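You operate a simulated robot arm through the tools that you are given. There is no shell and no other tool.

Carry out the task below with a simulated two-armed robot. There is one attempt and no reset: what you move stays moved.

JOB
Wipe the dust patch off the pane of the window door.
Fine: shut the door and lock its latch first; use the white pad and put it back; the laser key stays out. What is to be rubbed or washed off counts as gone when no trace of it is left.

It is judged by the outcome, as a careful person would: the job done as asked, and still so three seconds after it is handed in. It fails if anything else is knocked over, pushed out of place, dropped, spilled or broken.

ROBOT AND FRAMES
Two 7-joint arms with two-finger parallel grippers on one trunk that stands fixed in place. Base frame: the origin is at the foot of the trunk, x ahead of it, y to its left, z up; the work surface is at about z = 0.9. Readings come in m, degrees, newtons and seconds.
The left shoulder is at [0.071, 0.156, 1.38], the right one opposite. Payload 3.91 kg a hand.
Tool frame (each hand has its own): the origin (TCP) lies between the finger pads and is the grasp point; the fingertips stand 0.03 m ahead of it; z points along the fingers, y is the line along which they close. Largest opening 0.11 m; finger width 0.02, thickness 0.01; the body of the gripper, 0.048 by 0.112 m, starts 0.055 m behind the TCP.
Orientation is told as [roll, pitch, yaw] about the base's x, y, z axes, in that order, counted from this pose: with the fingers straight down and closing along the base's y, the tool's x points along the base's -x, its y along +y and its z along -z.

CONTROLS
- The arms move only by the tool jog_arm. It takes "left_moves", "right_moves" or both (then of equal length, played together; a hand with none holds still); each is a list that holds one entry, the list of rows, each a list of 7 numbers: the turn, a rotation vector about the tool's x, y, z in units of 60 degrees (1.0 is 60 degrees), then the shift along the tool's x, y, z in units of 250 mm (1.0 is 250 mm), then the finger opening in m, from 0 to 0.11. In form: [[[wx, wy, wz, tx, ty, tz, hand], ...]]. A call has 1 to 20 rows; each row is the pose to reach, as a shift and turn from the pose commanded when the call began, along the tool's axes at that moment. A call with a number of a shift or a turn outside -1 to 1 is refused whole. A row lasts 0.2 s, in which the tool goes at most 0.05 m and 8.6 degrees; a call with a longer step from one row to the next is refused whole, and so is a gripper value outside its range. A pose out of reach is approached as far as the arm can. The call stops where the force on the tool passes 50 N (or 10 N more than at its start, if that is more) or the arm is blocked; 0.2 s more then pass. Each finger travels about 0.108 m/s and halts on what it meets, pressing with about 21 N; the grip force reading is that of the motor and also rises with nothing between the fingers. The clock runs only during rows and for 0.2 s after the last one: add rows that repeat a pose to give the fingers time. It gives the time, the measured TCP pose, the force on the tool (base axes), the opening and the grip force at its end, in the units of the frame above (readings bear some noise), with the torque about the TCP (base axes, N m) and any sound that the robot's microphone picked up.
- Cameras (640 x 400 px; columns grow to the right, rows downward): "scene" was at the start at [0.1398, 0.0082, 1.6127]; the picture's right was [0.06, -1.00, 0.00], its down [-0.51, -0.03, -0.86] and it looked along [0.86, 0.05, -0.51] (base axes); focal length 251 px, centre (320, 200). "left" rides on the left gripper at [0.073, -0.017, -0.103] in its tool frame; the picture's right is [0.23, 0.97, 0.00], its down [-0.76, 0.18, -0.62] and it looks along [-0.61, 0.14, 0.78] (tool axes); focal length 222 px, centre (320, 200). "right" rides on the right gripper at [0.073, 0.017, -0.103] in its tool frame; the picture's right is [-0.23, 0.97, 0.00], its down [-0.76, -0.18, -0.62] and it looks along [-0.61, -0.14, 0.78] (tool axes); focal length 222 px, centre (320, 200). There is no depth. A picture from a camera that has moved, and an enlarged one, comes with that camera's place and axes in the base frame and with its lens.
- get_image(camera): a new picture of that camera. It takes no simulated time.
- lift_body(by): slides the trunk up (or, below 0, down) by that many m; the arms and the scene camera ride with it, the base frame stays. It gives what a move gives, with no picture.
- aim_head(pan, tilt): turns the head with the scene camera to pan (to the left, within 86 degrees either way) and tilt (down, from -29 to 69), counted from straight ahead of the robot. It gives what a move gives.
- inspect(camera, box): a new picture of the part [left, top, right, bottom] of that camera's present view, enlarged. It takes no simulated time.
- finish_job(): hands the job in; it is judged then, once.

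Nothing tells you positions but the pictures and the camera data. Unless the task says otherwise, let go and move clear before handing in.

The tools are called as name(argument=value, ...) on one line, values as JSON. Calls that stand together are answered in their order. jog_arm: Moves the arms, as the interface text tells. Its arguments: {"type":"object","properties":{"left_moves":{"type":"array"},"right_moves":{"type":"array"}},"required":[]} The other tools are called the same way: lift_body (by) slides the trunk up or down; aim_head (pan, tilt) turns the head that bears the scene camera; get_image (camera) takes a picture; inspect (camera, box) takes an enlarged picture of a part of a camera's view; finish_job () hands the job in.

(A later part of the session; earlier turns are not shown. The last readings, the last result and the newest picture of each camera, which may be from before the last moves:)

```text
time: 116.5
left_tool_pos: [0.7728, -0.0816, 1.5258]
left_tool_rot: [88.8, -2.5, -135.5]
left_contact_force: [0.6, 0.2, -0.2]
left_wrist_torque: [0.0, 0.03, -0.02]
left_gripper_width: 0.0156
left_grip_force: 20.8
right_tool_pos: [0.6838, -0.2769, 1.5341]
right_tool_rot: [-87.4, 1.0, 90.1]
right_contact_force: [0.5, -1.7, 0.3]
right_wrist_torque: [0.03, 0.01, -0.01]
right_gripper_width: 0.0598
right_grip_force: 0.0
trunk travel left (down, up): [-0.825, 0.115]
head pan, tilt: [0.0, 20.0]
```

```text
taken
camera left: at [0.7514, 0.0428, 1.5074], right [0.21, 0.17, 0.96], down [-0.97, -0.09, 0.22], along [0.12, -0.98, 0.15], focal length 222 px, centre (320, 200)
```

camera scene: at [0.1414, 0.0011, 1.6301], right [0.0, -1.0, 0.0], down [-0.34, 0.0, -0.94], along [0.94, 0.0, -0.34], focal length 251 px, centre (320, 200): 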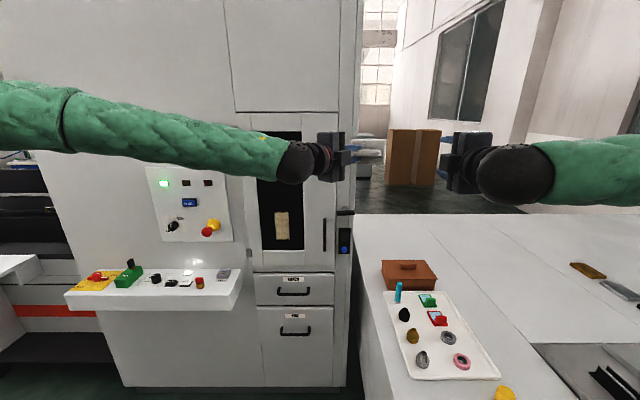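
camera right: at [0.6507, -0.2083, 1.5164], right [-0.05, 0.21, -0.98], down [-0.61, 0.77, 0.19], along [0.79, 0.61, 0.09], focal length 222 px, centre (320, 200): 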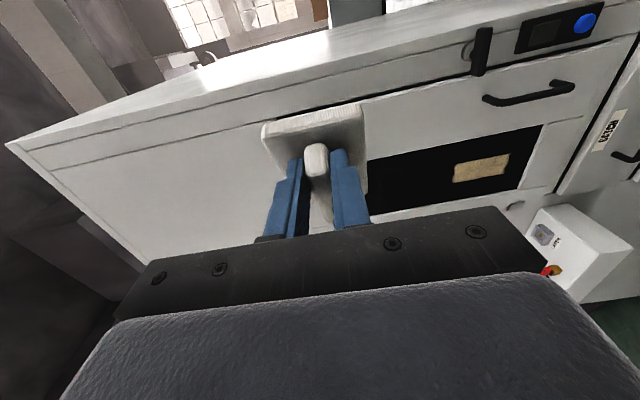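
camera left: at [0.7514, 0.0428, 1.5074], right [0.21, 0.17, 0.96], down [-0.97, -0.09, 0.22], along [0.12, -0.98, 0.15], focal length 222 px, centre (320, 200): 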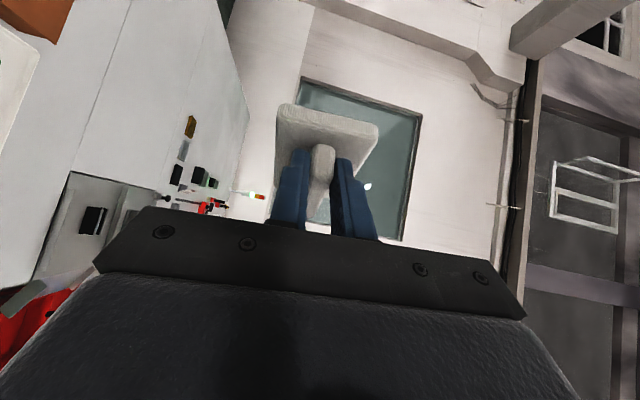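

The left hand now holds the pad alone. I'll carry it left, turn it so the pad faces the pane squarely, then lower the trunk to wiping height.

jog_arm(left_moves=[[[-0.004, 0.048, 0.006, 0.13, 0.004, -0.07, 0.0], [-0.008, 0.097, 0.011, 0.265, 0.009, -0.14, 0.0], [-0.012, 0.145, 0.017, 0.4, 0.013, -0.21, 0.0], [-0.017, 0.194, 0.022, 0.53, 0.018, -0.28, 0.0], [-0.021, 0.242, 0.028, 0.66, 0.022, -0.35, 0.0], [-0.025, 0.29, 0.033, 0.795, 0.027, -0.42, 0.0], [-0.029, 0.339, 0.039, 0.928, 0.031, -0.49, 0.0]]])

lift_body(by=-0.4)

aim_head(pan=5, tilt=5)

get_image(camera="scene")

get_image(camera="left")

```text
time: 118.1
left_tool_pos: [0.8531, 0.1705, 1.5274]
left_tool_rot: [90.1, 0.0, -115.1]
left_contact_force: [0.2, -0.3, 0.0]
left_wrist_torque: [0.02, -0.01, 0.01]
left_gripper_width: 0.0153
left_grip_force: 21.0
right_tool_pos: [0.6839, -0.2743, 1.5326]
right_tool_rot: [-87.3, 1.1, 90.0]
right_contact_force: [0.6, -0.8, 0.6]
right_wrist_torque: [-0.01, 0.02, 0.01]
right_gripper_width: 0.0605
right_grip_force: 0.0
trunk travel left (down, up): [-0.825, 0.115]
head pan, tilt: [0.0, 20.0]
```

```text
time: 122.0
left_tool_pos: [0.8539, 0.1685, 1.1267]
left_tool_rot: [90.2, 0.0, -115.2]
left_contact_force: [0.0, 0.4, -0.2]
left_wrist_torque: [0.02, 0.03, -0.02]
left_gripper_width: 0.0152
left_grip_force: 20.9
right_tool_pos: [0.6849, -0.2757, 1.1325]
right_tool_rot: [-87.4, 1.2, 90.0]
right_contact_force: [-0.1, -1.1, 0.0]
right_wrist_torque: [0.0, -0.01, -0.01]
right_gripper_width: 0.0597
right_grip_force: 0.1
trunk travel left (down, up): [-0.425, 0.515]
head pan, tilt: [0.0, 20.0]
```

```text
time: 122.7
left_tool_pos: [0.8532, 0.1696, 1.1272]
left_tool_rot: [90.1, 0.1, -115.1]
left_contact_force: [-0.2, 0.2, -0.9]
left_wrist_torque: [0.01, 0.0, 0.01]
left_gripper_width: 0.0154
left_grip_force: 20.6
right_tool_pos: [0.684, -0.2757, 1.1334]
right_tool_rot: [-87.2, 1.1, 89.9]
right_contact_force: [0.1, 0.1, 1.0]
right_wrist_torque: [0.02, 0.0, 0.02]
right_gripper_width: 0.0598
right_grip_force: 0.0
trunk travel left (down, up): [-0.425, 0.515]
head pan, tilt: [5.0, 5.0]
```

```text
taken
camera scene: at [0.1412, 0.0105, 1.2542], right [0.09, -1.0, 0.0], down [-0.09, -0.01, -1.0], along [0.99, 0.09, -0.09], focal length 251 px, centre (320, 200)
```

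scene: 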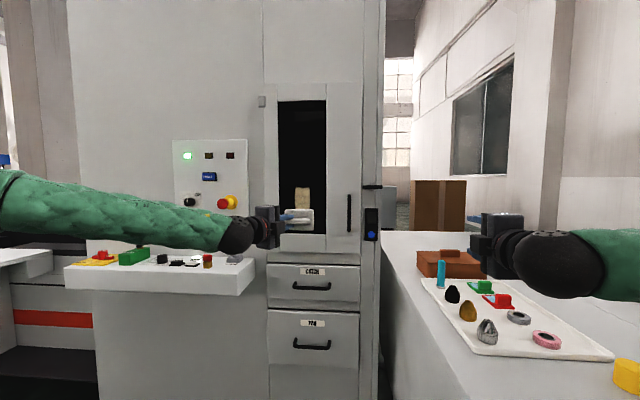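

```text
taken
camera left: at [0.7913, 0.2792, 1.1089], right [0.1, 0.21, 0.97], down [-0.89, -0.42, 0.18], along [0.45, -0.88, 0.14], focal length 222 px, centre (320, 200)
```

left: 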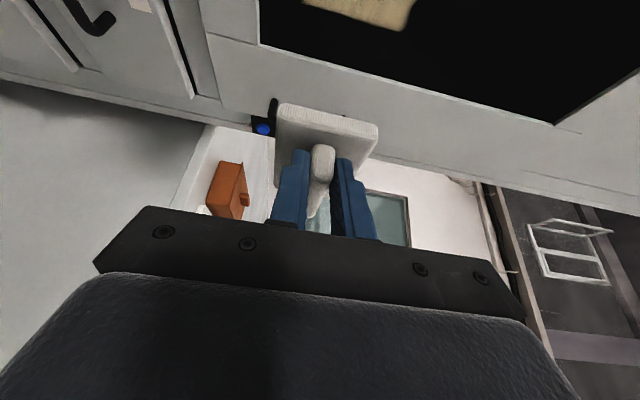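

The pad is square to the pane (tool yaw -25°). I'll bring it in front of the upper part of the dust patch, a few centimetres short of the glass.

jog_arm(left_moves=[[[0, 0, 0, 0.07, 0.045, 0.108, 0.0], [0, 0, 0, 0.143, 0.09, 0.216, 0.0], [0, 0, 0, 0.214, 0.135, 0.324, 0.0], [0, 0, 0, 0.285, 0.18, 0.431, 0.0], [0, 0, 0, 0.357, 0.226, 0.539, 0.0], [0, 0, 0, 0.428, 0.271, 0.647, 0.0]]])

get_image(camera="scene")

get_image(camera="left")

```text
time: 124.1
left_tool_pos: [1.0463, 0.1972, 1.1921]
left_tool_rot: [89.9, 0.0, -115.1]
left_contact_force: [-0.1, -0.9, -0.8]
left_wrist_torque: [0.02, 0.01, -0.02]
left_gripper_width: 0.0153
left_grip_force: 20.9
right_tool_pos: [0.6851, -0.2745, 1.1316]
right_tool_rot: [-87.3, 1.2, 89.9]
right_contact_force: [0.4, -0.5, -1.0]
right_wrist_torque: [0.01, 0.0, 0.03]
right_gripper_width: 0.0601
right_grip_force: 0.1
trunk travel left (down, up): [-0.425, 0.515]
head pan, tilt: [5.0, 5.0]
```

```text
taken
camera scene: at [0.142, 0.0105, 1.2541], right [0.09, -1.0, 0.0], down [-0.09, -0.01, -1.0], along [0.99, 0.09, -0.09], focal length 251 px, centre (320, 200)
```

scene: 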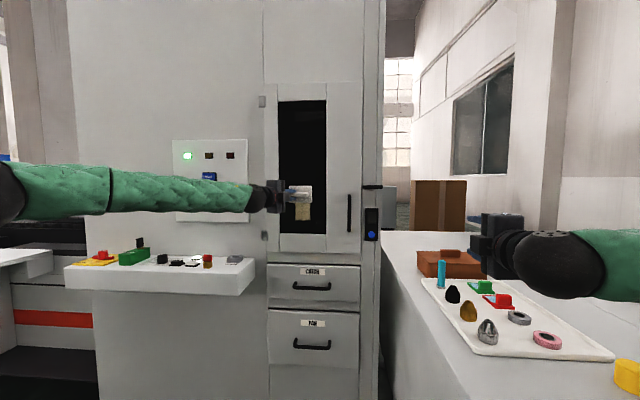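

```text
taken
camera left: at [0.9839, 0.3079, 1.1749], right [0.1, 0.21, 0.97], down [-0.89, -0.42, 0.18], along [0.45, -0.88, 0.14], focal length 222 px, centre (320, 200)
```

left: 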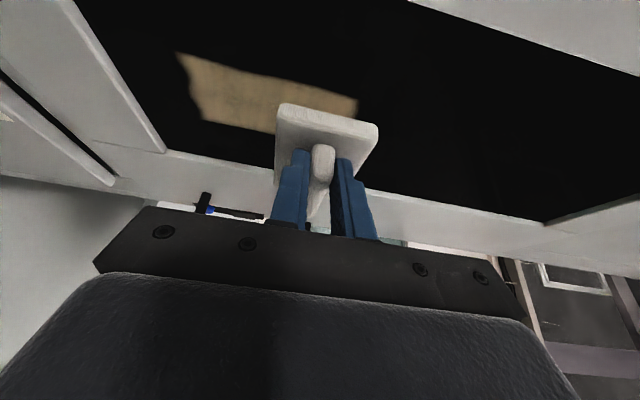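

jog_arm(left_moves=[[[0, 0, 0, 0.017, 0, 0.036, 0.0], [0, 0, 0, 0.034, 0, 0.072, 0.0], [0, 0, 0, 0.049, 0, 0.105, 0.0], [0, 0, 0, 0.0525, 0, 0.112, 0.0]]])

inspect(camera="left", box=[160, 20, 420, 220])

```text
time: 125.1
left_tool_pos: [1.0767, 0.199, 1.1949]
left_tool_rot: [90.0, -0.1, -115.1]
left_contact_force: [-0.1, -0.6, 0.4]
left_wrist_torque: [0.04, 0.02, 0.01]
left_gripper_width: 0.0152
left_grip_force: 20.7
right_tool_pos: [0.6838, -0.2745, 1.1325]
right_tool_rot: [-87.3, 1.1, 90.0]
right_contact_force: [-0.7, -0.7, 0.3]
right_wrist_torque: [0.0, 0.0, 0.0]
right_gripper_width: 0.06
right_grip_force: 0.1
trunk travel left (down, up): [-0.425, 0.515]
head pan, tilt: [5.0, 5.0]
```

```text
2.00 times, centred on (290, 120) of left
camera zoom: at [1.014, 0.308, 1.1771], right [0.1, 0.21, 0.97], down [-0.89, -0.42, 0.18], along [0.45, -0.88, 0.14], focal length 444 px, centre (380, 360)
```

zoom: 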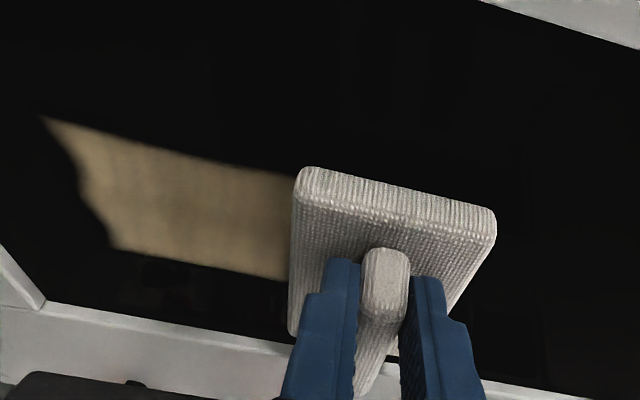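

jog_arm(left_moves=[[[0, 0, 0, 0.005, 0, 0.011, 0.0], [0, 0, 0, 0.01, 0, 0.022, 0.0], [0, 0, 0, 0.014, 0, 0.03, 0.0]]])

inspect(camera="left", box=[160, 20, 420, 220])

```text
time: 125.9
left_tool_pos: [1.0843, 0.1966, 1.1959]
left_tool_rot: [90.1, 0.1, -115.1]
left_contact_force: [-6.3, 0.5, -1.0]
left_wrist_torque: [0.03, 0.02, -0.21]
left_gripper_width: 0.0155
left_grip_force: 20.4
right_tool_pos: [0.6847, -0.2747, 1.1339]
right_tool_rot: [-87.3, 1.1, 90.0]
right_contact_force: [-0.1, 0.3, -0.9]
right_wrist_torque: [0.02, 0.0, -0.02]
right_gripper_width: 0.06
right_grip_force: 0.2
trunk travel left (down, up): [-0.425, 0.515]
head pan, tilt: [5.0, 5.0]
```

```text
2.00 times, centred on (290, 120) of left
camera zoom: at [1.0218, 0.3072, 1.177], right [0.1, 0.21, 0.97], down [-0.89, -0.42, 0.18], along [0.45, -0.88, 0.14], focal length 444 px, centre (380, 360)
```

zoom: 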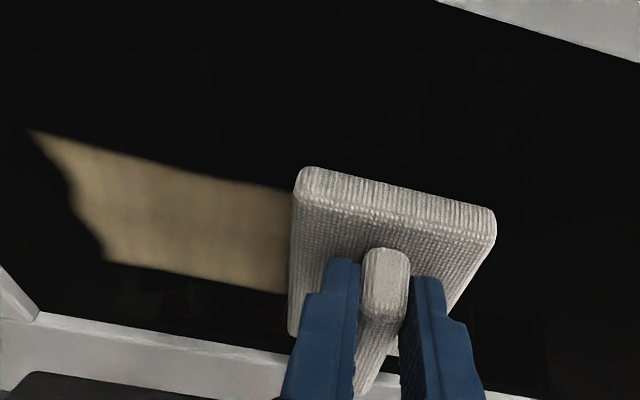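

The pad touches the pane flat (6 N, pressure centered on the pad). Now I'll sweep down over the patch with light pressure.

jog_arm(left_moves=[[[0, 0, 0, 0.0017, 0, 0.0036, 0.0], [0, 0, 0, 0.0017, -0.04, 0.0036, 0.0], [0, 0, 0, 0.0017, -0.08, 0.0036, 0.0], [0, 0, 0, 0.0017, -0.12, 0.0036, 0.0], [0, 0, 0, 0.0017, -0.16, 0.0036, 0.0], [0, 0, 0, 0.0017, -0.2, 0.0036, 0.0], [0, 0, 0, 0.0017, -0.24, 0.0036, 0.0], [0, 0, 0, 0.0017, -0.28, 0.0036, 0.0], [0, 0, 0, 0.0017, -0.32, 0.0036, 0.0], [0, 0, 0, 0.0017, -0.36, 0.0036, 0.0], [0, 0, 0, 0.0017, -0.4, 0.0036, 0.0], [0, 0, 0, 0.0017, -0.43, 0.0036, 0.0]]])

inspect(camera="left", box=[160, 20, 420, 220])

inspect(camera="scene", box=[250, 80, 370, 280])

```text
time: 128.5
left_tool_pos: [1.0855, 0.198, 1.0873]
left_tool_rot: [90.1, 0.1, -115.0]
left_contact_force: [-14.1, 0.5, 5.3]
left_wrist_torque: [-0.04, -0.07, 0.0]
left_gripper_width: 0.0154
left_grip_force: 20.9
right_tool_pos: [0.683, -0.2756, 1.1335]
right_tool_rot: [-87.4, 1.2, 90.0]
right_contact_force: [0.7, 0.4, 0.5]
right_wrist_torque: [0.0, -0.01, 0.02]
right_gripper_width: 0.0601
right_grip_force: 0.1
trunk travel left (down, up): [-0.425, 0.515]
head pan, tilt: [5.0, 5.0]
```

```text
2.00 times, centred on (290, 120) of left
camera zoom: at [1.022, 0.3069, 1.0704], right [0.09, 0.21, 0.97], down [-0.89, -0.42, 0.18], along [0.45, -0.88, 0.14], focal length 444 px, centre (380, 360)
```

zoom: 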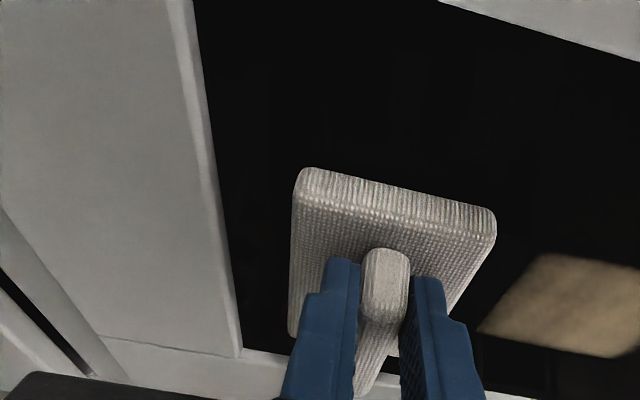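

```text
2.00 times, centred on (310, 180) of scene
camera zoom: at [0.1395, 0.0104, 1.2545], right [0.09, -1.0, 0.0], down [-0.09, -0.01, -1.0], along [0.99, 0.09, -0.09], focal length 502 px, centre (340, 240)
```

zoom: 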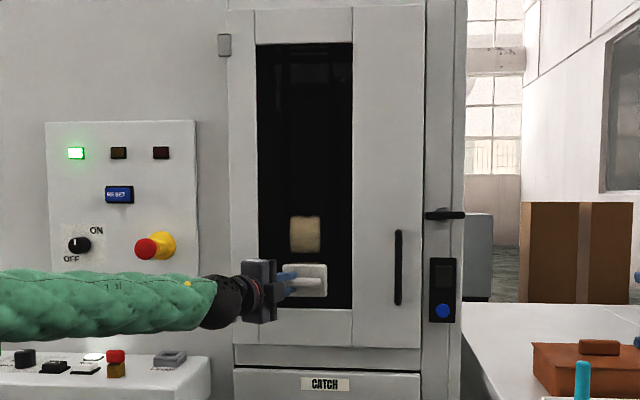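

Dust below is coming off but the upper part remains faintly. I'll sweep up past the top of the patch and back down again.

jog_arm(left_moves=[[[0, 0, 0, 0, 0.06, 0, 0.0], [0, 0, 0, 0, 0.12, 0, 0.0], [0, 0, 0, 0, 0.18, 0, 0.0], [0, 0, 0, 0, 0.24, 0, 0.0], [0, 0, 0, 0, 0.3, 0, 0.0], [0, 0, 0, 0, 0.36, 0, 0.0], [0, 0, 0, 0, 0.42, 0, 0.0], [0, 0, 0, 0, 0.48, 0, 0.0], [0, 0, 0, 0, 0.54, 0, 0.0], [0, 0, 0, 0, 0.6, 0, 0.0], [0, 0, 0, 0, 0.54, 0, 0.0], [0, 0, 0, 0, 0.48, 0, 0.0], [0, 0, 0, 0, 0.42, 0, 0.0], [0, 0, 0, 0, 0.36, 0, 0.0], [0, 0, 0, 0, 0.3, 0, 0.0], [0, 0, 0, 0, 0.24, 0, 0.0], [0, 0, 0, 0, 0.18, 0, 0.0], [0, 0, 0, 0, 0.12, 0, 0.0], [0, 0, 0, 0, 0.06, 0, 0.0], [0, 0, 0, 0, 0.0, 0, 0.0]]])

inspect(camera="left", box=[160, 20, 420, 220])

inspect(camera="scene", box=[270, 150, 350, 250])

```text
time: 132.7
left_tool_pos: [1.0851, 0.1973, 1.0866]
left_tool_rot: [90.0, 0.0, -115.3]
left_contact_force: [-1.6, 0.3, 0.1]
left_wrist_torque: [0.03, -0.02, 0.03]
left_gripper_width: 0.0155
left_grip_force: 21.0
right_tool_pos: [0.6837, -0.2753, 1.1337]
right_tool_rot: [-87.4, 1.1, 90.0]
right_contact_force: [-0.2, -0.3, 0.5]
right_wrist_torque: [0.0, 0.0, 0.02]
right_gripper_width: 0.0602
right_grip_force: 0.1
trunk travel left (down, up): [-0.425, 0.515]
head pan, tilt: [5.0, 5.0]
```

```text
2.00 times, centred on (290, 120) of left
camera zoom: at [1.0235, 0.307, 1.0696], right [0.1, 0.21, 0.97], down [-0.89, -0.42, 0.18], along [0.45, -0.88, 0.14], focal length 444 px, centre (380, 360)
```

zoom: 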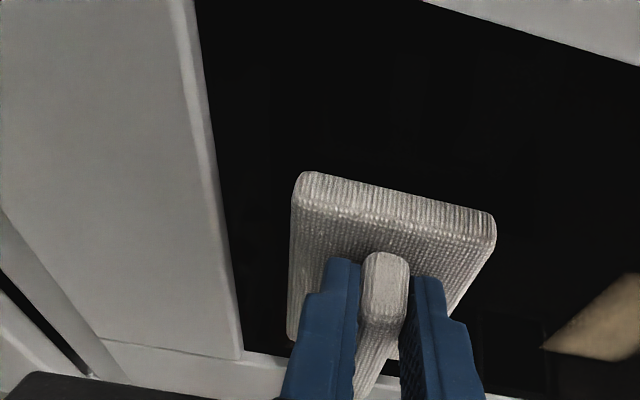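

```text
4.00 times, centred on (310, 200) of scene
camera zoom: at [0.141, 0.0105, 1.2543], right [0.09, -1.0, 0.0], down [-0.09, -0.01, -1.0], along [0.99, 0.09, -0.09], focal length 1004 px, centre (360, 200)
```

zoom: 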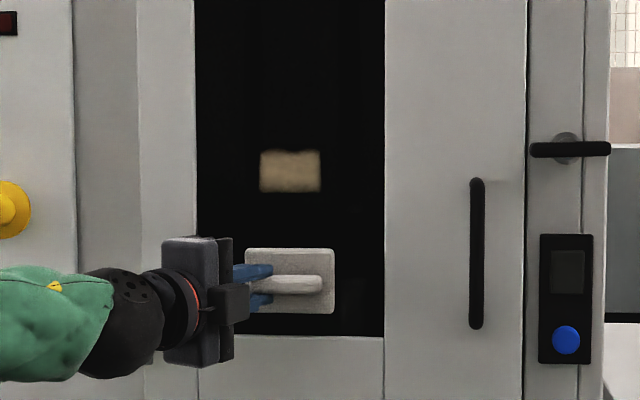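

The pad slipped about 1.5 mm back in the grip, so contact was lost toward the top. I'll press in a few millimetres more and check the force.

jog_arm(left_moves=[[[0, 0, 0, 0.0034, 0, 0.0072, 0.0], [0, 0, 0, 0.0051, 0, 0.0109, 0.0], [0, 0, 0, 0.0051, 0.05, 0.0109, 0.0], [0, 0, 0, 0.0051, 0.1, 0.0109, 0.0]]])

```text
time: 133.7
left_tool_pos: [1.0868, 0.1967, 1.1138]
left_tool_rot: [90.2, 0.2, -115.2]
left_contact_force: [-28.8, -0.1, -9.1]
left_wrist_torque: [0.21, 0.25, -0.28]
left_gripper_width: 0.0149
left_grip_force: 20.8
right_tool_pos: [0.6825, -0.2752, 1.1328]
right_tool_rot: [-87.4, 1.2, 90.0]
right_contact_force: [-0.7, -0.1, 0.7]
right_wrist_torque: [0.02, -0.02, -0.02]
right_gripper_width: 0.0602
right_grip_force: 0.0
trunk travel left (down, up): [-0.425, 0.515]
head pan, tilt: [5.0, 5.0]
```

jog_arm(left_moves=[[[0, 0, 0, -0.001, 0.05, -0.0022, 0.0], [0, 0, 0, -0.001, 0.1, -0.0022, 0.0], [0, 0, 0, -0.001, 0.15, -0.0022, 0.0], [0, 0, 0, -0.001, 0.2, -0.0022, 0.0], [0, 0, 0, -0.001, 0.25, -0.0022, 0.0], [0, 0, 0, -0.001, 0.3, -0.0022, 0.0], [0, 0, 0, -0.001, 0.35, -0.0022, 0.0], [0, 0, 0, -0.001, 0.4, -0.0022, 0.0], [0, 0, 0, -0.001, 0.45, -0.0022, 0.0]]])

inspect(camera="left", box=[160, 20, 420, 220])

inspect(camera="scene", box=[270, 150, 350, 250])

```text
time: 135.7
left_tool_pos: [1.088, 0.1979, 1.2279]
left_tool_rot: [90.2, 0.0, -115.2]
left_contact_force: [-18.7, 0.0, -5.1]
left_wrist_torque: [0.07, 0.1, -0.12]
left_gripper_width: 0.0155
left_grip_force: 20.5
right_tool_pos: [0.6848, -0.2742, 1.1336]
right_tool_rot: [-87.4, 1.0, 90.1]
right_contact_force: [-0.6, -0.1, -0.7]
right_wrist_torque: [0.01, 0.03, 0.0]
right_gripper_width: 0.0599
right_grip_force: 0.0
trunk travel left (down, up): [-0.425, 0.515]
head pan, tilt: [5.0, 5.0]
```

```text
2.00 times, centred on (290, 120) of left
camera zoom: at [1.0248, 0.3088, 1.2091], right [0.09, 0.21, 0.97], down [-0.89, -0.43, 0.18], along [0.45, -0.88, 0.14], focal length 444 px, centre (380, 360)
```

zoom: 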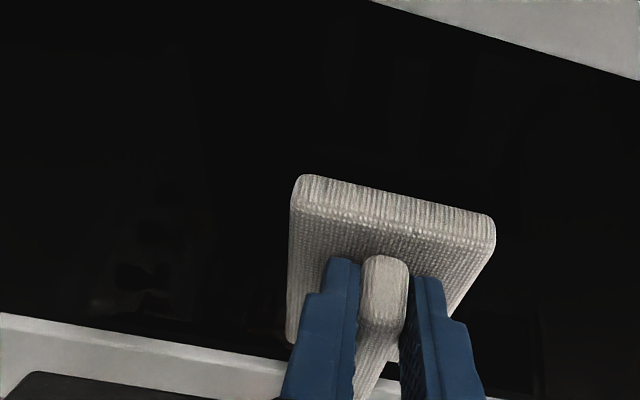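

```text
4.00 times, centred on (310, 200) of scene
camera zoom: at [0.14, 0.0106, 1.2546], right [0.09, -1.0, 0.0], down [-0.09, -0.01, -1.0], along [0.99, 0.09, -0.09], focal length 1004 px, centre (360, 200)
```

zoom: 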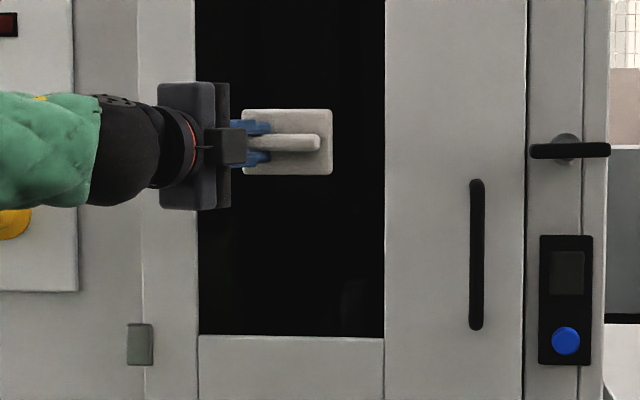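

Contact is firm (19 N) and everything below the pad is clean. I'll continue up a little, then sweep down and up again.

jog_arm(left_moves=[[[0, 0, 0, 0, 0.05, 0, 0.0], [0, 0, 0, 0, 0.1, 0, 0.0], [0, 0, 0, 0, 0.05, 0, 0.0], [0, 0, 0, 0, 0.0, 0, 0.0], [0, 0, 0, 0, -0.05, 0, 0.0], [0, 0, 0, 0, -0.1, 0, 0.0], [0, 0, 0, 0, -0.15, 0, 0.0], [0, 0, 0, 0, -0.2, 0, 0.0], [0, 0, 0, 0, -0.25, 0, 0.0], [0, 0, 0, 0, -0.3, 0, 0.0], [0, 0, 0, 0, -0.35, 0, 0.0], [0, 0, 0, 0, -0.4, 0, 0.0], [0, 0, 0, 0, -0.45, 0, 0.0], [0, 0, 0, 0, -0.5, 0, 0.0], [0, 0, 0, 0, -0.53, 0, 0.0]]])

inspect(camera="left", box=[160, 20, 420, 220])

inspect(camera="scene", box=[270, 150, 350, 250])

```text
time: 138.9
left_tool_pos: [1.0864, 0.1975, 1.0938]
left_tool_rot: [90.2, 0.0, -115.2]
left_contact_force: [-12.5, -0.3, 4.6]
left_wrist_torque: [-0.02, -0.09, -0.02]
left_gripper_width: 0.0155
left_grip_force: 20.6
right_tool_pos: [0.6827, -0.2759, 1.1331]
right_tool_rot: [-87.4, 1.1, 90.0]
right_contact_force: [-0.2, 0.3, 0.2]
right_wrist_torque: [0.04, 0.02, 0.02]
right_gripper_width: 0.06
right_grip_force: 0.0
trunk travel left (down, up): [-0.425, 0.515]
head pan, tilt: [5.0, 5.0]
```

```text
2.00 times, centred on (290, 120) of left
camera zoom: at [1.0247, 0.3074, 1.0765], right [0.09, 0.21, 0.97], down [-0.89, -0.42, 0.18], along [0.45, -0.88, 0.14], focal length 444 px, centre (380, 360)
```

zoom: 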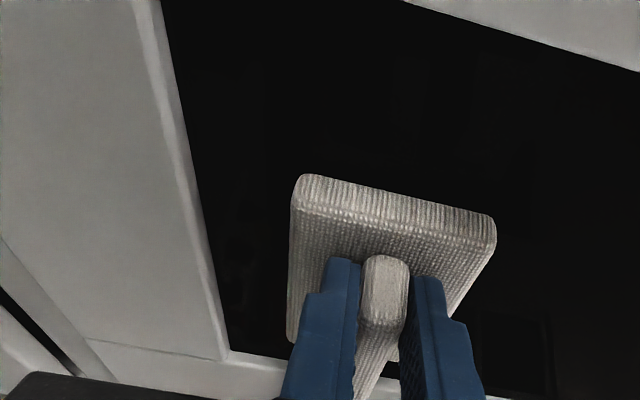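

```text
4.00 times, centred on (310, 200) of scene
camera zoom: at [0.1396, 0.0105, 1.2545], right [0.09, -1.0, 0.0], down [-0.09, -0.01, -1.0], along [0.99, 0.09, -0.09], focal length 1004 px, centre (360, 200)
```

zoom: 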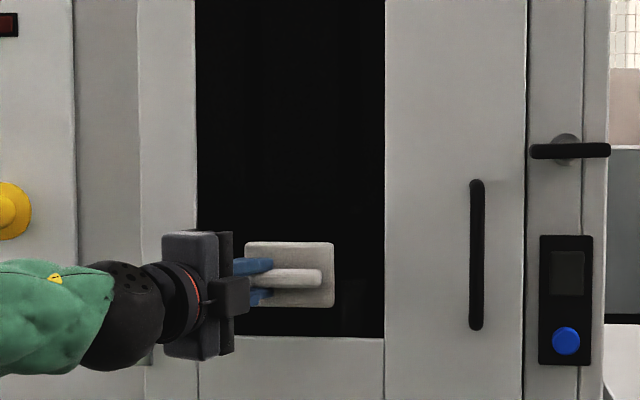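

The patch looks gone. I'll do one more full pass with small sideways offsets to be sure about the edges.

jog_arm(left_moves=[[[0, 0, 0, 0.0217, 0, -0.0102, 0.0], [0, 0, 0, 0.0435, 0, -0.0204, 0.0], [0, 0, 0, 0.0435, 0.08, -0.0204, 0.0], [0, 0, 0, 0.0435, 0.16, -0.0204, 0.0], [0, 0, 0, 0.0435, 0.24, -0.0204, 0.0], [0, 0, 0, 0.0435, 0.32, -0.0204, 0.0], [0, 0, 0, 0.0435, 0.4, -0.0204, 0.0], [0, 0, 0, 0.0435, 0.48, -0.0204, 0.0], [0, 0, 0, 0.0435, 0.56, -0.0204, 0.0], [0, 0, 0, 0.0435, 0.62, -0.0204, 0.0], [0, 0, 0, 0, 0.62, 0, 0.0], [0, 0, 0, -0.0435, 0.62, 0.0204, 0.0], [0, 0, 0, -0.0435, 0.54, 0.0204, 0.0], [0, 0, 0, -0.0435, 0.46, 0.0204, 0.0], [0, 0, 0, -0.0435, 0.38, 0.0204, 0.0], [0, 0, 0, -0.0435, 0.3, 0.0204, 0.0], [0, 0, 0, -0.0435, 0.22, 0.0204, 0.0], [0, 0, 0, -0.0435, 0.14, 0.0204, 0.0], [0, 0, 0, -0.0435, 0.06, 0.0204, 0.0], [0, 0, 0, -0.0435, -0.01, 0.0204, 0.0]]])

jog_arm(left_moves=[[[0, 0, 0, -0.017, 0, -0.036, 0.0], [0, 0, 0, -0.034, 0, -0.072, 0.0], [0, 0, 0, -0.068, 0, -0.144, 0.0], [0, 0, 0, -0.1, 0, -0.22, 0.0], [0, 0, 0, -0.14, 0, -0.3, 0.0], [0, 0, 0, -0.2, 0, -0.42, 0.0], [0, 0, 0, -0.26, 0, -0.55, 0.0]]])

get_image(camera="scene")

inspect(camera="scene", box=[270, 90, 350, 250])

get_image(camera="left")

```text
time: 143.1
left_tool_pos: [1.0862, 0.1856, 1.0888]
left_tool_rot: [90.1, 0.1, -115.2]
left_contact_force: [-2.9, -0.2, 0.2]
left_wrist_torque: [0.02, 0.02, 0.02]
left_gripper_width: 0.0153
left_grip_force: 20.7
right_tool_pos: [0.6847, -0.2757, 1.1307]
right_tool_rot: [-87.4, 1.1, 90.0]
right_contact_force: [-0.1, -0.6, -0.7]
right_wrist_torque: [0.01, -0.02, 0.03]
right_gripper_width: 0.0602
right_grip_force: 0.0
trunk travel left (down, up): [-0.425, 0.515]
head pan, tilt: [5.0, 5.0]
```

```text
time: 144.7
left_tool_pos: [0.9351, 0.1851, 1.0912]
left_tool_rot: [90.2, 0.0, -115.2]
left_contact_force: [-0.4, -0.2, 0.3]
left_wrist_torque: [0.03, 0.0, 0.0]
left_gripper_width: 0.0154
left_grip_force: 20.7
right_tool_pos: [0.684, -0.2762, 1.1327]
right_tool_rot: [-87.4, 1.2, 89.9]
right_contact_force: [-0.8, -0.9, 0.0]
right_wrist_torque: [0.03, 0.02, 0.03]
right_gripper_width: 0.0601
right_grip_force: 0.0
trunk travel left (down, up): [-0.425, 0.515]
head pan, tilt: [5.0, 5.0]
```

```text
taken
camera scene: at [0.1405, 0.0106, 1.2544], right [0.09, -1.0, 0.0], down [-0.09, -0.01, -1.0], along [0.99, 0.09, -0.09], focal length 251 px, centre (320, 200)
```

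scene: 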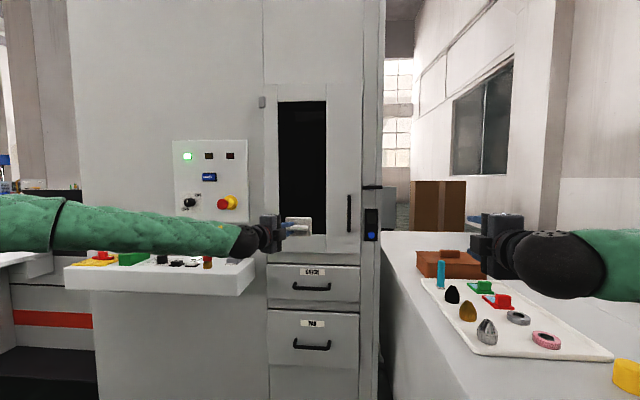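

```text
2.50 times, centred on (310, 170) of scene
camera zoom: at [0.1405, 0.0106, 1.2544], right [0.09, -1.0, 0.0], down [-0.09, -0.01, -1.0], along [0.99, 0.09, -0.09], focal length 628 px, centre (345, 275)
```

zoom: 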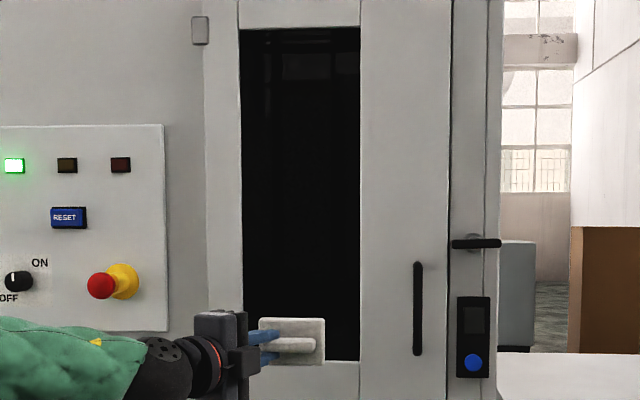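

```text
taken
camera left: at [0.8717, 0.2952, 1.0734], right [0.1, 0.21, 0.97], down [-0.89, -0.42, 0.18], along [0.45, -0.88, 0.14], focal length 222 px, centre (320, 200)
```

left: 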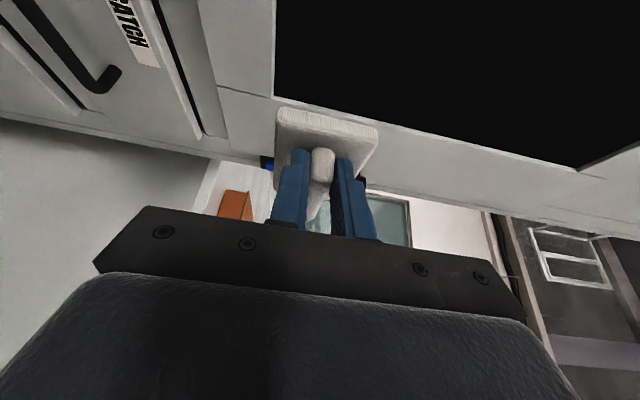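

The visible pane is clean. I'll raise the trunk again for the return hand-over and then inspect the part that was hidden behind the pad.

lift_body(by=0.4)

aim_head(pan=8, tilt=25)

get_image(camera="scene")

inspect(camera="scene", box=[270, 130, 370, 260])

```text
time: 148.6
left_tool_pos: [0.9345, 0.1858, 1.4912]
left_tool_rot: [90.0, 0.0, -115.1]
left_contact_force: [-1.1, 0.6, -0.2]
left_wrist_torque: [0.01, -0.01, -0.02]
left_gripper_width: 0.0156
left_grip_force: 21.0
right_tool_pos: [0.6855, -0.2732, 1.5315]
right_tool_rot: [-87.3, 1.1, 90.0]
right_contact_force: [0.1, 0.2, 0.3]
right_wrist_torque: [0.01, -0.02, 0.01]
right_gripper_width: 0.0599
right_grip_force: 0.1
trunk travel left (down, up): [-0.825, 0.115]
head pan, tilt: [5.0, 5.0]
```

```text
time: 149.4
left_tool_pos: [0.9355, 0.1854, 1.4906]
left_tool_rot: [90.1, 0.0, -115.1]
left_contact_force: [0.8, -0.2, -0.7]
left_wrist_torque: [0.02, 0.0, 0.0]
left_gripper_width: 0.0155
left_grip_force: 21.5
right_tool_pos: [0.685, -0.2751, 1.5331]
right_tool_rot: [-87.3, 1.1, 90.0]
right_contact_force: [0.1, -0.4, -0.5]
right_wrist_torque: [-0.02, 0.02, -0.01]
right_gripper_width: 0.0599
right_grip_force: 0.0
trunk travel left (down, up): [-0.825, 0.115]
head pan, tilt: [8.0, 25.0]
```

```text
taken
camera scene: at [0.1412, 0.0154, 1.6219], right [0.14, -0.99, 0.0], down [-0.42, -0.06, -0.91], along [0.9, 0.13, -0.42], focal length 251 px, centre (320, 200)
```

scene: 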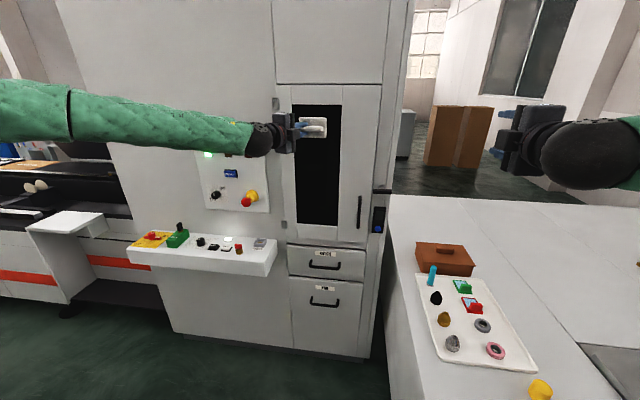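

```text
3.08 times, centred on (320, 195) of scene
camera zoom: at [0.1412, 0.0154, 1.6219], right [0.14, -0.99, 0.0], down [-0.42, -0.06, -0.91], along [0.9, 0.13, -0.42], focal length 772 px, centre (320, 215)
```

zoom: 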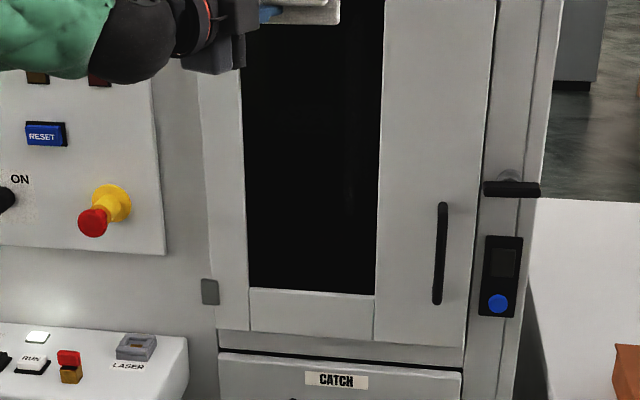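

inspect(camera="scene", box=[295, 175, 340, 225])

inspect(camera="scene", box=[295, 130, 340, 180])

```text
8.00 times, centred on (318, 200) of scene
camera zoom: at [0.1412, 0.0154, 1.6219], right [0.14, -0.99, 0.0], down [-0.42, -0.06, -0.91], along [0.9, 0.13, -0.42], focal length 2008 px, centre (340, 200)
```

zoom: 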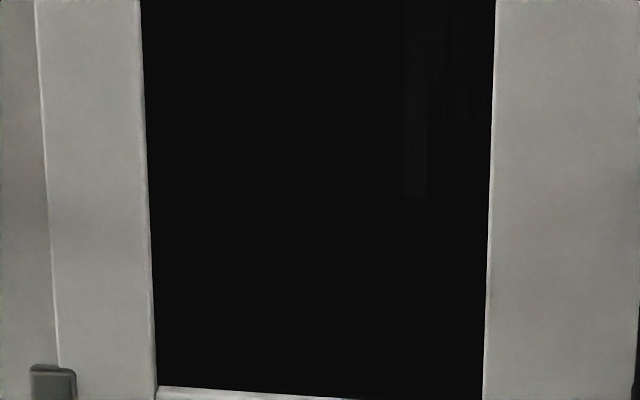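

```text
8.00 times, centred on (318, 155) of scene
camera zoom: at [0.1412, 0.0154, 1.6219], right [0.14, -0.99, 0.0], down [-0.42, -0.06, -0.91], along [0.9, 0.13, -0.42], focal length 2008 px, centre (340, 560)
```

zoom: 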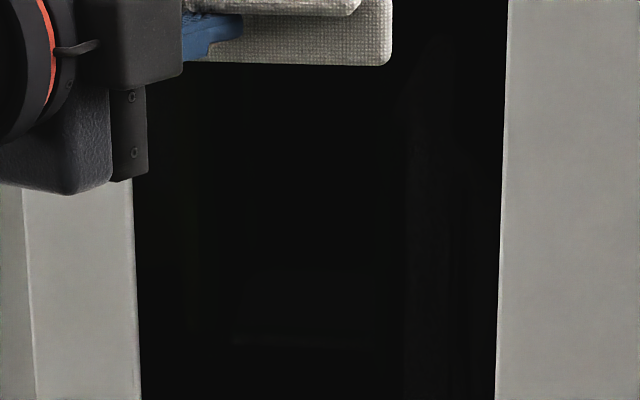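

The pane shows no trace of dust, only faint reflections. Now I'll return the pad: first the left hand goes back to the hand-over pose.

jog_arm(left_moves=[[[0, 0, 0, -0.12, 0.037, -0.05, 0.0], [0, 0, 0, -0.235, 0.074, -0.1, 0.0], [0, 0, 0, -0.353, 0.11, -0.15, 0.0], [0, 0, 0, -0.471, 0.147, -0.201, 0.0]]])

jog_arm(left_moves=[[[0.005, -0.057, -0.0065, -0.13, -0.001, 0.012, 0.0], [0.01, -0.113, -0.013, -0.257, -0.002, 0.024, 0.0], [0.0145, -0.17, -0.0195, -0.385, -0.0025, 0.036, 0.0], [0.019, -0.226, -0.026, -0.513, -0.003, 0.048, 0.0], [0.024, -0.283, -0.0325, -0.642, -0.004, 0.06, 0.0], [0.029, -0.339, -0.039, -0.77, -0.005, 0.072, 0.0]]])

get_image(camera="scene")

get_image(camera="right")

inspect(camera="left", box=[220, 60, 420, 220])

```text
time: 150.4
left_tool_pos: [0.8366, 0.0992, 1.5292]
left_tool_rot: [90.1, 0.0, -115.1]
left_contact_force: [-0.1, -0.8, -0.7]
left_wrist_torque: [0.04, 0.03, 0.02]
left_gripper_width: 0.015
left_grip_force: 21.1
right_tool_pos: [0.6827, -0.2773, 1.5338]
right_tool_rot: [-87.4, 1.1, 90.1]
right_contact_force: [-0.7, 0.4, -1.5]
right_wrist_torque: [-0.05, -0.01, 0.04]
right_gripper_width: 0.0603
right_grip_force: 0.0
trunk travel left (down, up): [-0.825, 0.115]
head pan, tilt: [8.0, 25.0]
```

```text
time: 151.8
left_tool_pos: [0.7772, -0.0825, 1.5244]
left_tool_rot: [88.7, -2.9, -135.4]
left_contact_force: [0.2, 0.4, 0.5]
left_wrist_torque: [0.02, -0.02, 0.03]
left_gripper_width: 0.0152
left_grip_force: 21.3
right_tool_pos: [0.6877, -0.2738, 1.5322]
right_tool_rot: [-87.3, 1.1, 90.1]
right_contact_force: [0.9, -0.6, 0.1]
right_wrist_torque: [0.0, 0.01, -0.01]
right_gripper_width: 0.0599
right_grip_force: 0.0
trunk travel left (down, up): [-0.825, 0.115]
head pan, tilt: [8.0, 25.0]
```

```text
taken
camera scene: at [0.1435, 0.016, 1.6217], right [0.14, -0.99, 0.0], down [-0.42, -0.06, -0.91], along [0.9, 0.13, -0.42], focal length 251 px, centre (320, 200)
```

scene: 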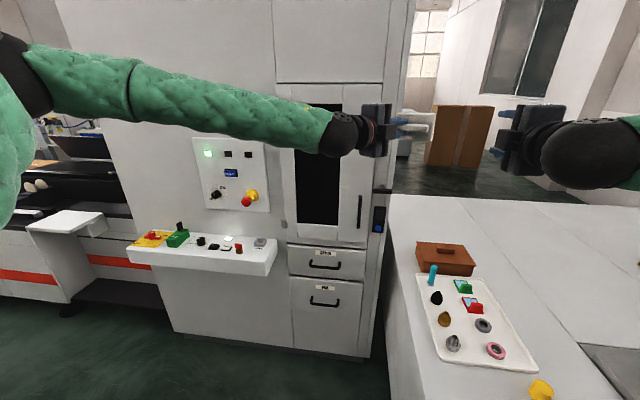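

```text
taken
camera right: at [0.5823, -0.3464, 1.5215], right [-0.05, 0.21, -0.98], down [-0.61, 0.77, 0.19], along [0.79, 0.61, 0.09], focal length 222 px, centre (320, 200)
```

right: 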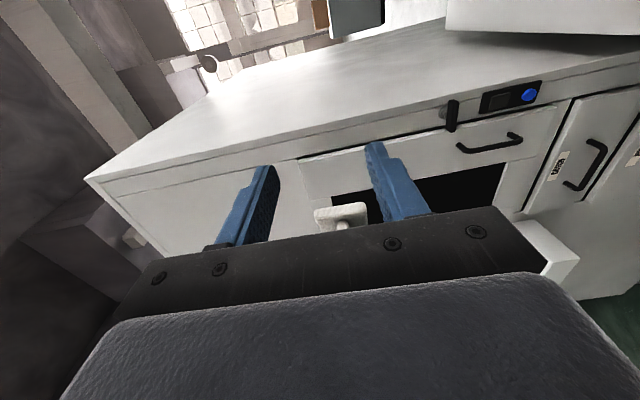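

```text
2.50 times, centred on (320, 140) of left
camera zoom: at [0.7553, 0.042, 1.5059], right [0.21, 0.18, 0.96], down [-0.97, -0.09, 0.23], along [0.12, -0.98, 0.15], focal length 555 px, centre (320, 350)
```

zoom: 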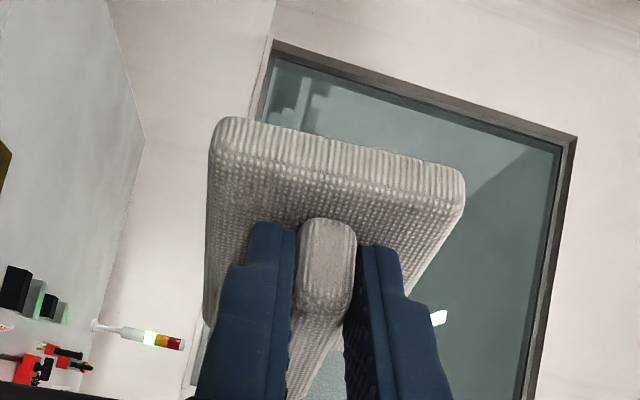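

The pad slid back 3 mm in the left grip but did not rotate. The required right-hand grasp pose is within 1 mm of the earlier one, so I'll retrace the right hand's path back to it.

jog_arm(right_moves=[[[0, 0, 0, -0.15, 0, 0, 0.06], [0, 0, 0, -0.3, 0, 0, 0.06], [0, 0, 0, -0.45, 0, 0, 0.06], [0, 0, 0, -0.53, 0, 0.06, 0.06], [0, 0, 0, -0.55, 0, 0.14, 0.06]]])

inspect(camera="right", box=[220, 60, 420, 220])

inspect(camera="left", box=[220, 60, 420, 220])

```text
time: 153.0
left_tool_pos: [0.7745, -0.083, 1.5245]
left_tool_rot: [88.7, -2.7, -135.4]
left_contact_force: [0.1, -0.5, -0.7]
left_wrist_torque: [0.05, 0.03, 0.0]
left_gripper_width: 0.0157
left_grip_force: 20.4
right_tool_pos: [0.7214, -0.1388, 1.5275]
right_tool_rot: [-87.2, 1.0, 89.8]
right_contact_force: [-0.6, 1.0, 0.7]
right_wrist_torque: [0.0, -0.05, -0.02]
right_gripper_width: 0.0597
right_grip_force: 0.0
trunk travel left (down, up): [-0.825, 0.115]
head pan, tilt: [8.0, 25.0]
```

```text
2.50 times, centred on (320, 140) of right
camera zoom: at [0.6166, -0.2102, 1.5172], right [-0.05, 0.21, -0.98], down [-0.61, 0.77, 0.19], along [0.79, 0.61, 0.09], focal length 555 px, centre (320, 350)
```

zoom: 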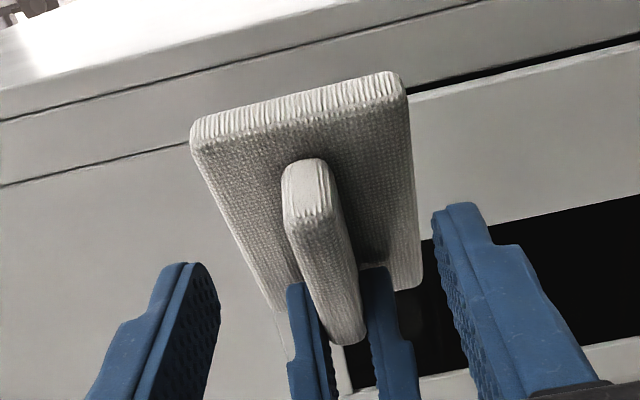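

```text
2.50 times, centred on (320, 140) of left
camera zoom: at [0.7543, 0.0411, 1.5066], right [0.21, 0.17, 0.96], down [-0.97, -0.09, 0.23], along [0.12, -0.98, 0.15], focal length 555 px, centre (320, 350)
```

zoom: 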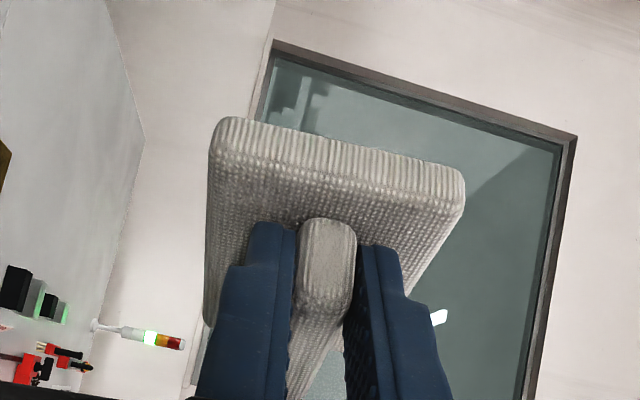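

jog_arm(right_moves=[[[0, 0, 0, 0, 0, 0.06, 0.06], [0, 0, 0, 0, 0, 0.1, 0.06], [0, 0, 0, 0, 0, 0.12, 0.06]]])

inspect(camera="right", box=[220, 60, 420, 220])

```text
time: 153.8
left_tool_pos: [0.7731, -0.0841, 1.5258]
left_tool_rot: [88.9, -2.5, -135.4]
left_contact_force: [0.1, 0.5, -0.5]
left_wrist_torque: [0.02, 0.0, 0.0]
left_gripper_width: 0.0152
left_grip_force: 20.9
right_tool_pos: [0.7485, -0.1381, 1.5279]
right_tool_rot: [-87.4, 1.1, 90.0]
right_contact_force: [0.6, -0.4, -0.4]
right_wrist_torque: [0.01, 0.0, -0.02]
right_gripper_width: 0.0601
right_grip_force: 0.0
trunk travel left (down, up): [-0.825, 0.115]
head pan, tilt: [8.0, 25.0]
```

```text
2.50 times, centred on (320, 140) of right
camera zoom: at [0.6444, -0.2104, 1.5177], right [-0.04, 0.21, -0.98], down [-0.61, 0.77, 0.19], along [0.79, 0.61, 0.09], focal length 555 px, centre (320, 350)
```

zoom: 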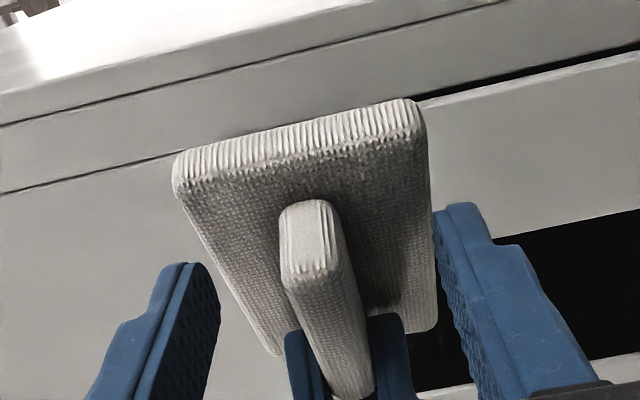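

jog_arm(right_moves=[[[0, 0, 0, 0, 0, 0.012, 0.06], [0, 0, 0, 0, 0, 0.012, 0.04], [0, 0, 0, 0, 0, 0.012, 0.02], [0, 0, 0, 0, 0, 0.012, 0.0], [0, 0, 0, 0, 0, 0.012, 0.0], [0, 0, 0, 0, 0, 0.012, 0.0]]])

inspect(camera="right", box=[220, 60, 420, 220])

```text
time: 155.2
left_tool_pos: [0.7745, -0.0831, 1.5268]
left_tool_rot: [88.7, -2.6, -135.5]
left_contact_force: [-0.5, -0.5, -3.6]
left_wrist_torque: [0.15, 0.01, -0.01]
left_gripper_width: 0.015
left_grip_force: 20.9
right_tool_pos: [0.7521, -0.1386, 1.5269]
right_tool_rot: [-87.3, 1.1, 90.0]
right_contact_force: [0.0, 1.3, 3.0]
right_wrist_torque: [0.06, -0.09, -0.01]
right_gripper_width: 0.0154
right_grip_force: 21.0
trunk travel left (down, up): [-0.825, 0.115]
head pan, tilt: [8.0, 25.0]
```

```text
2.50 times, centred on (320, 140) of right
camera zoom: at [0.6478, -0.2102, 1.5168], right [-0.05, 0.21, -0.98], down [-0.61, 0.77, 0.19], along [0.79, 0.61, 0.09], focal length 555 px, centre (320, 350)
```

zoom: 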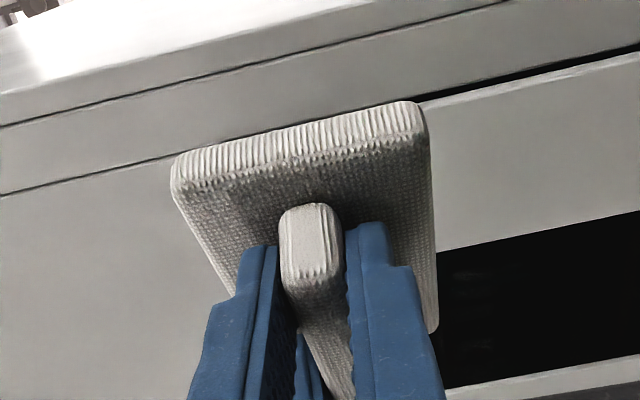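

Both hands hold the ridge again. I'll open the left hand and withdraw it along its approach line.

jog_arm(left_moves=[[[0, 0, 0, 0, 0, 0, 0.02], [0, 0, 0, 0, 0, 0, 0.04], [0, 0, 0, 0, 0, 0, 0.06], [0, 0, 0, 0, 0, 0, 0.06], [0, 0, 0, 0, 0, -0.1, 0.06], [0, 0, 0, 0, 0, -0.22, 0.06], [0, 0, 0, 0, 0, -0.34, 0.06], [0, 0, 0, 0.02, 0, -0.47, 0.06]]])

get_image(camera="scene")

inspect(camera="right", box=[220, 60, 420, 220])

```text
time: 157.0
left_tool_pos: [0.6945, 0.0071, 1.5294]
left_tool_rot: [89.0, -2.6, -135.6]
left_contact_force: [0.1, 0.2, 0.4]
left_wrist_torque: [-0.02, 0.01, -0.03]
left_gripper_width: 0.0597
left_grip_force: 0.0
right_tool_pos: [0.7507, -0.1366, 1.5288]
right_tool_rot: [-87.3, 1.1, 90.0]
right_contact_force: [-0.6, -0.2, 0.6]
right_wrist_torque: [-0.03, 0.03, -0.02]
right_gripper_width: 0.0152
right_grip_force: 21.1
trunk travel left (down, up): [-0.825, 0.115]
head pan, tilt: [8.0, 25.0]
```

```text
taken
camera scene: at [0.1393, 0.0174, 1.6221], right [0.14, -0.99, 0.0], down [-0.42, -0.06, -0.91], along [0.9, 0.12, -0.42], focal length 251 px, centre (320, 200)
```

scene: 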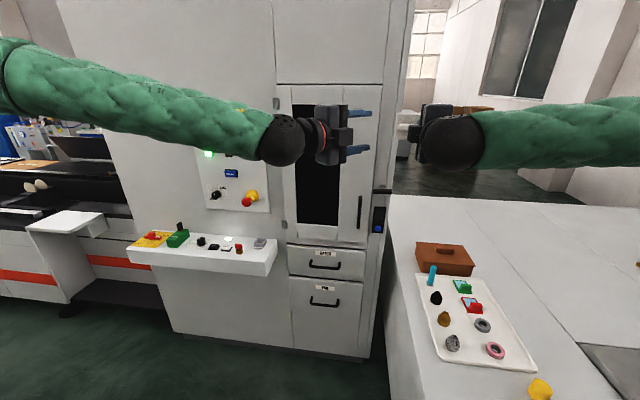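

```text
2.50 times, centred on (320, 140) of right
camera zoom: at [0.6457, -0.2086, 1.5181], right [-0.04, 0.21, -0.98], down [-0.61, 0.77, 0.19], along [0.79, 0.61, 0.09], focal length 555 px, centre (320, 350)
```

zoom: 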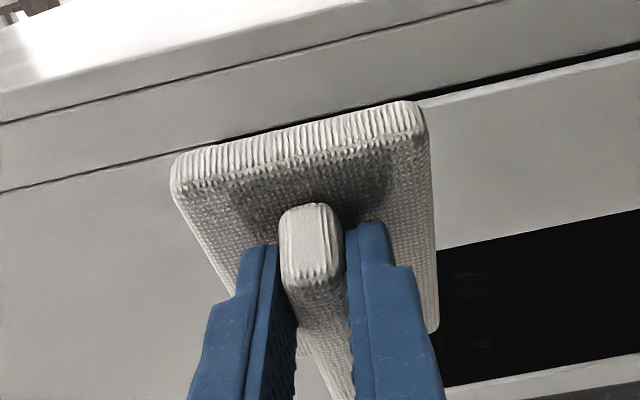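

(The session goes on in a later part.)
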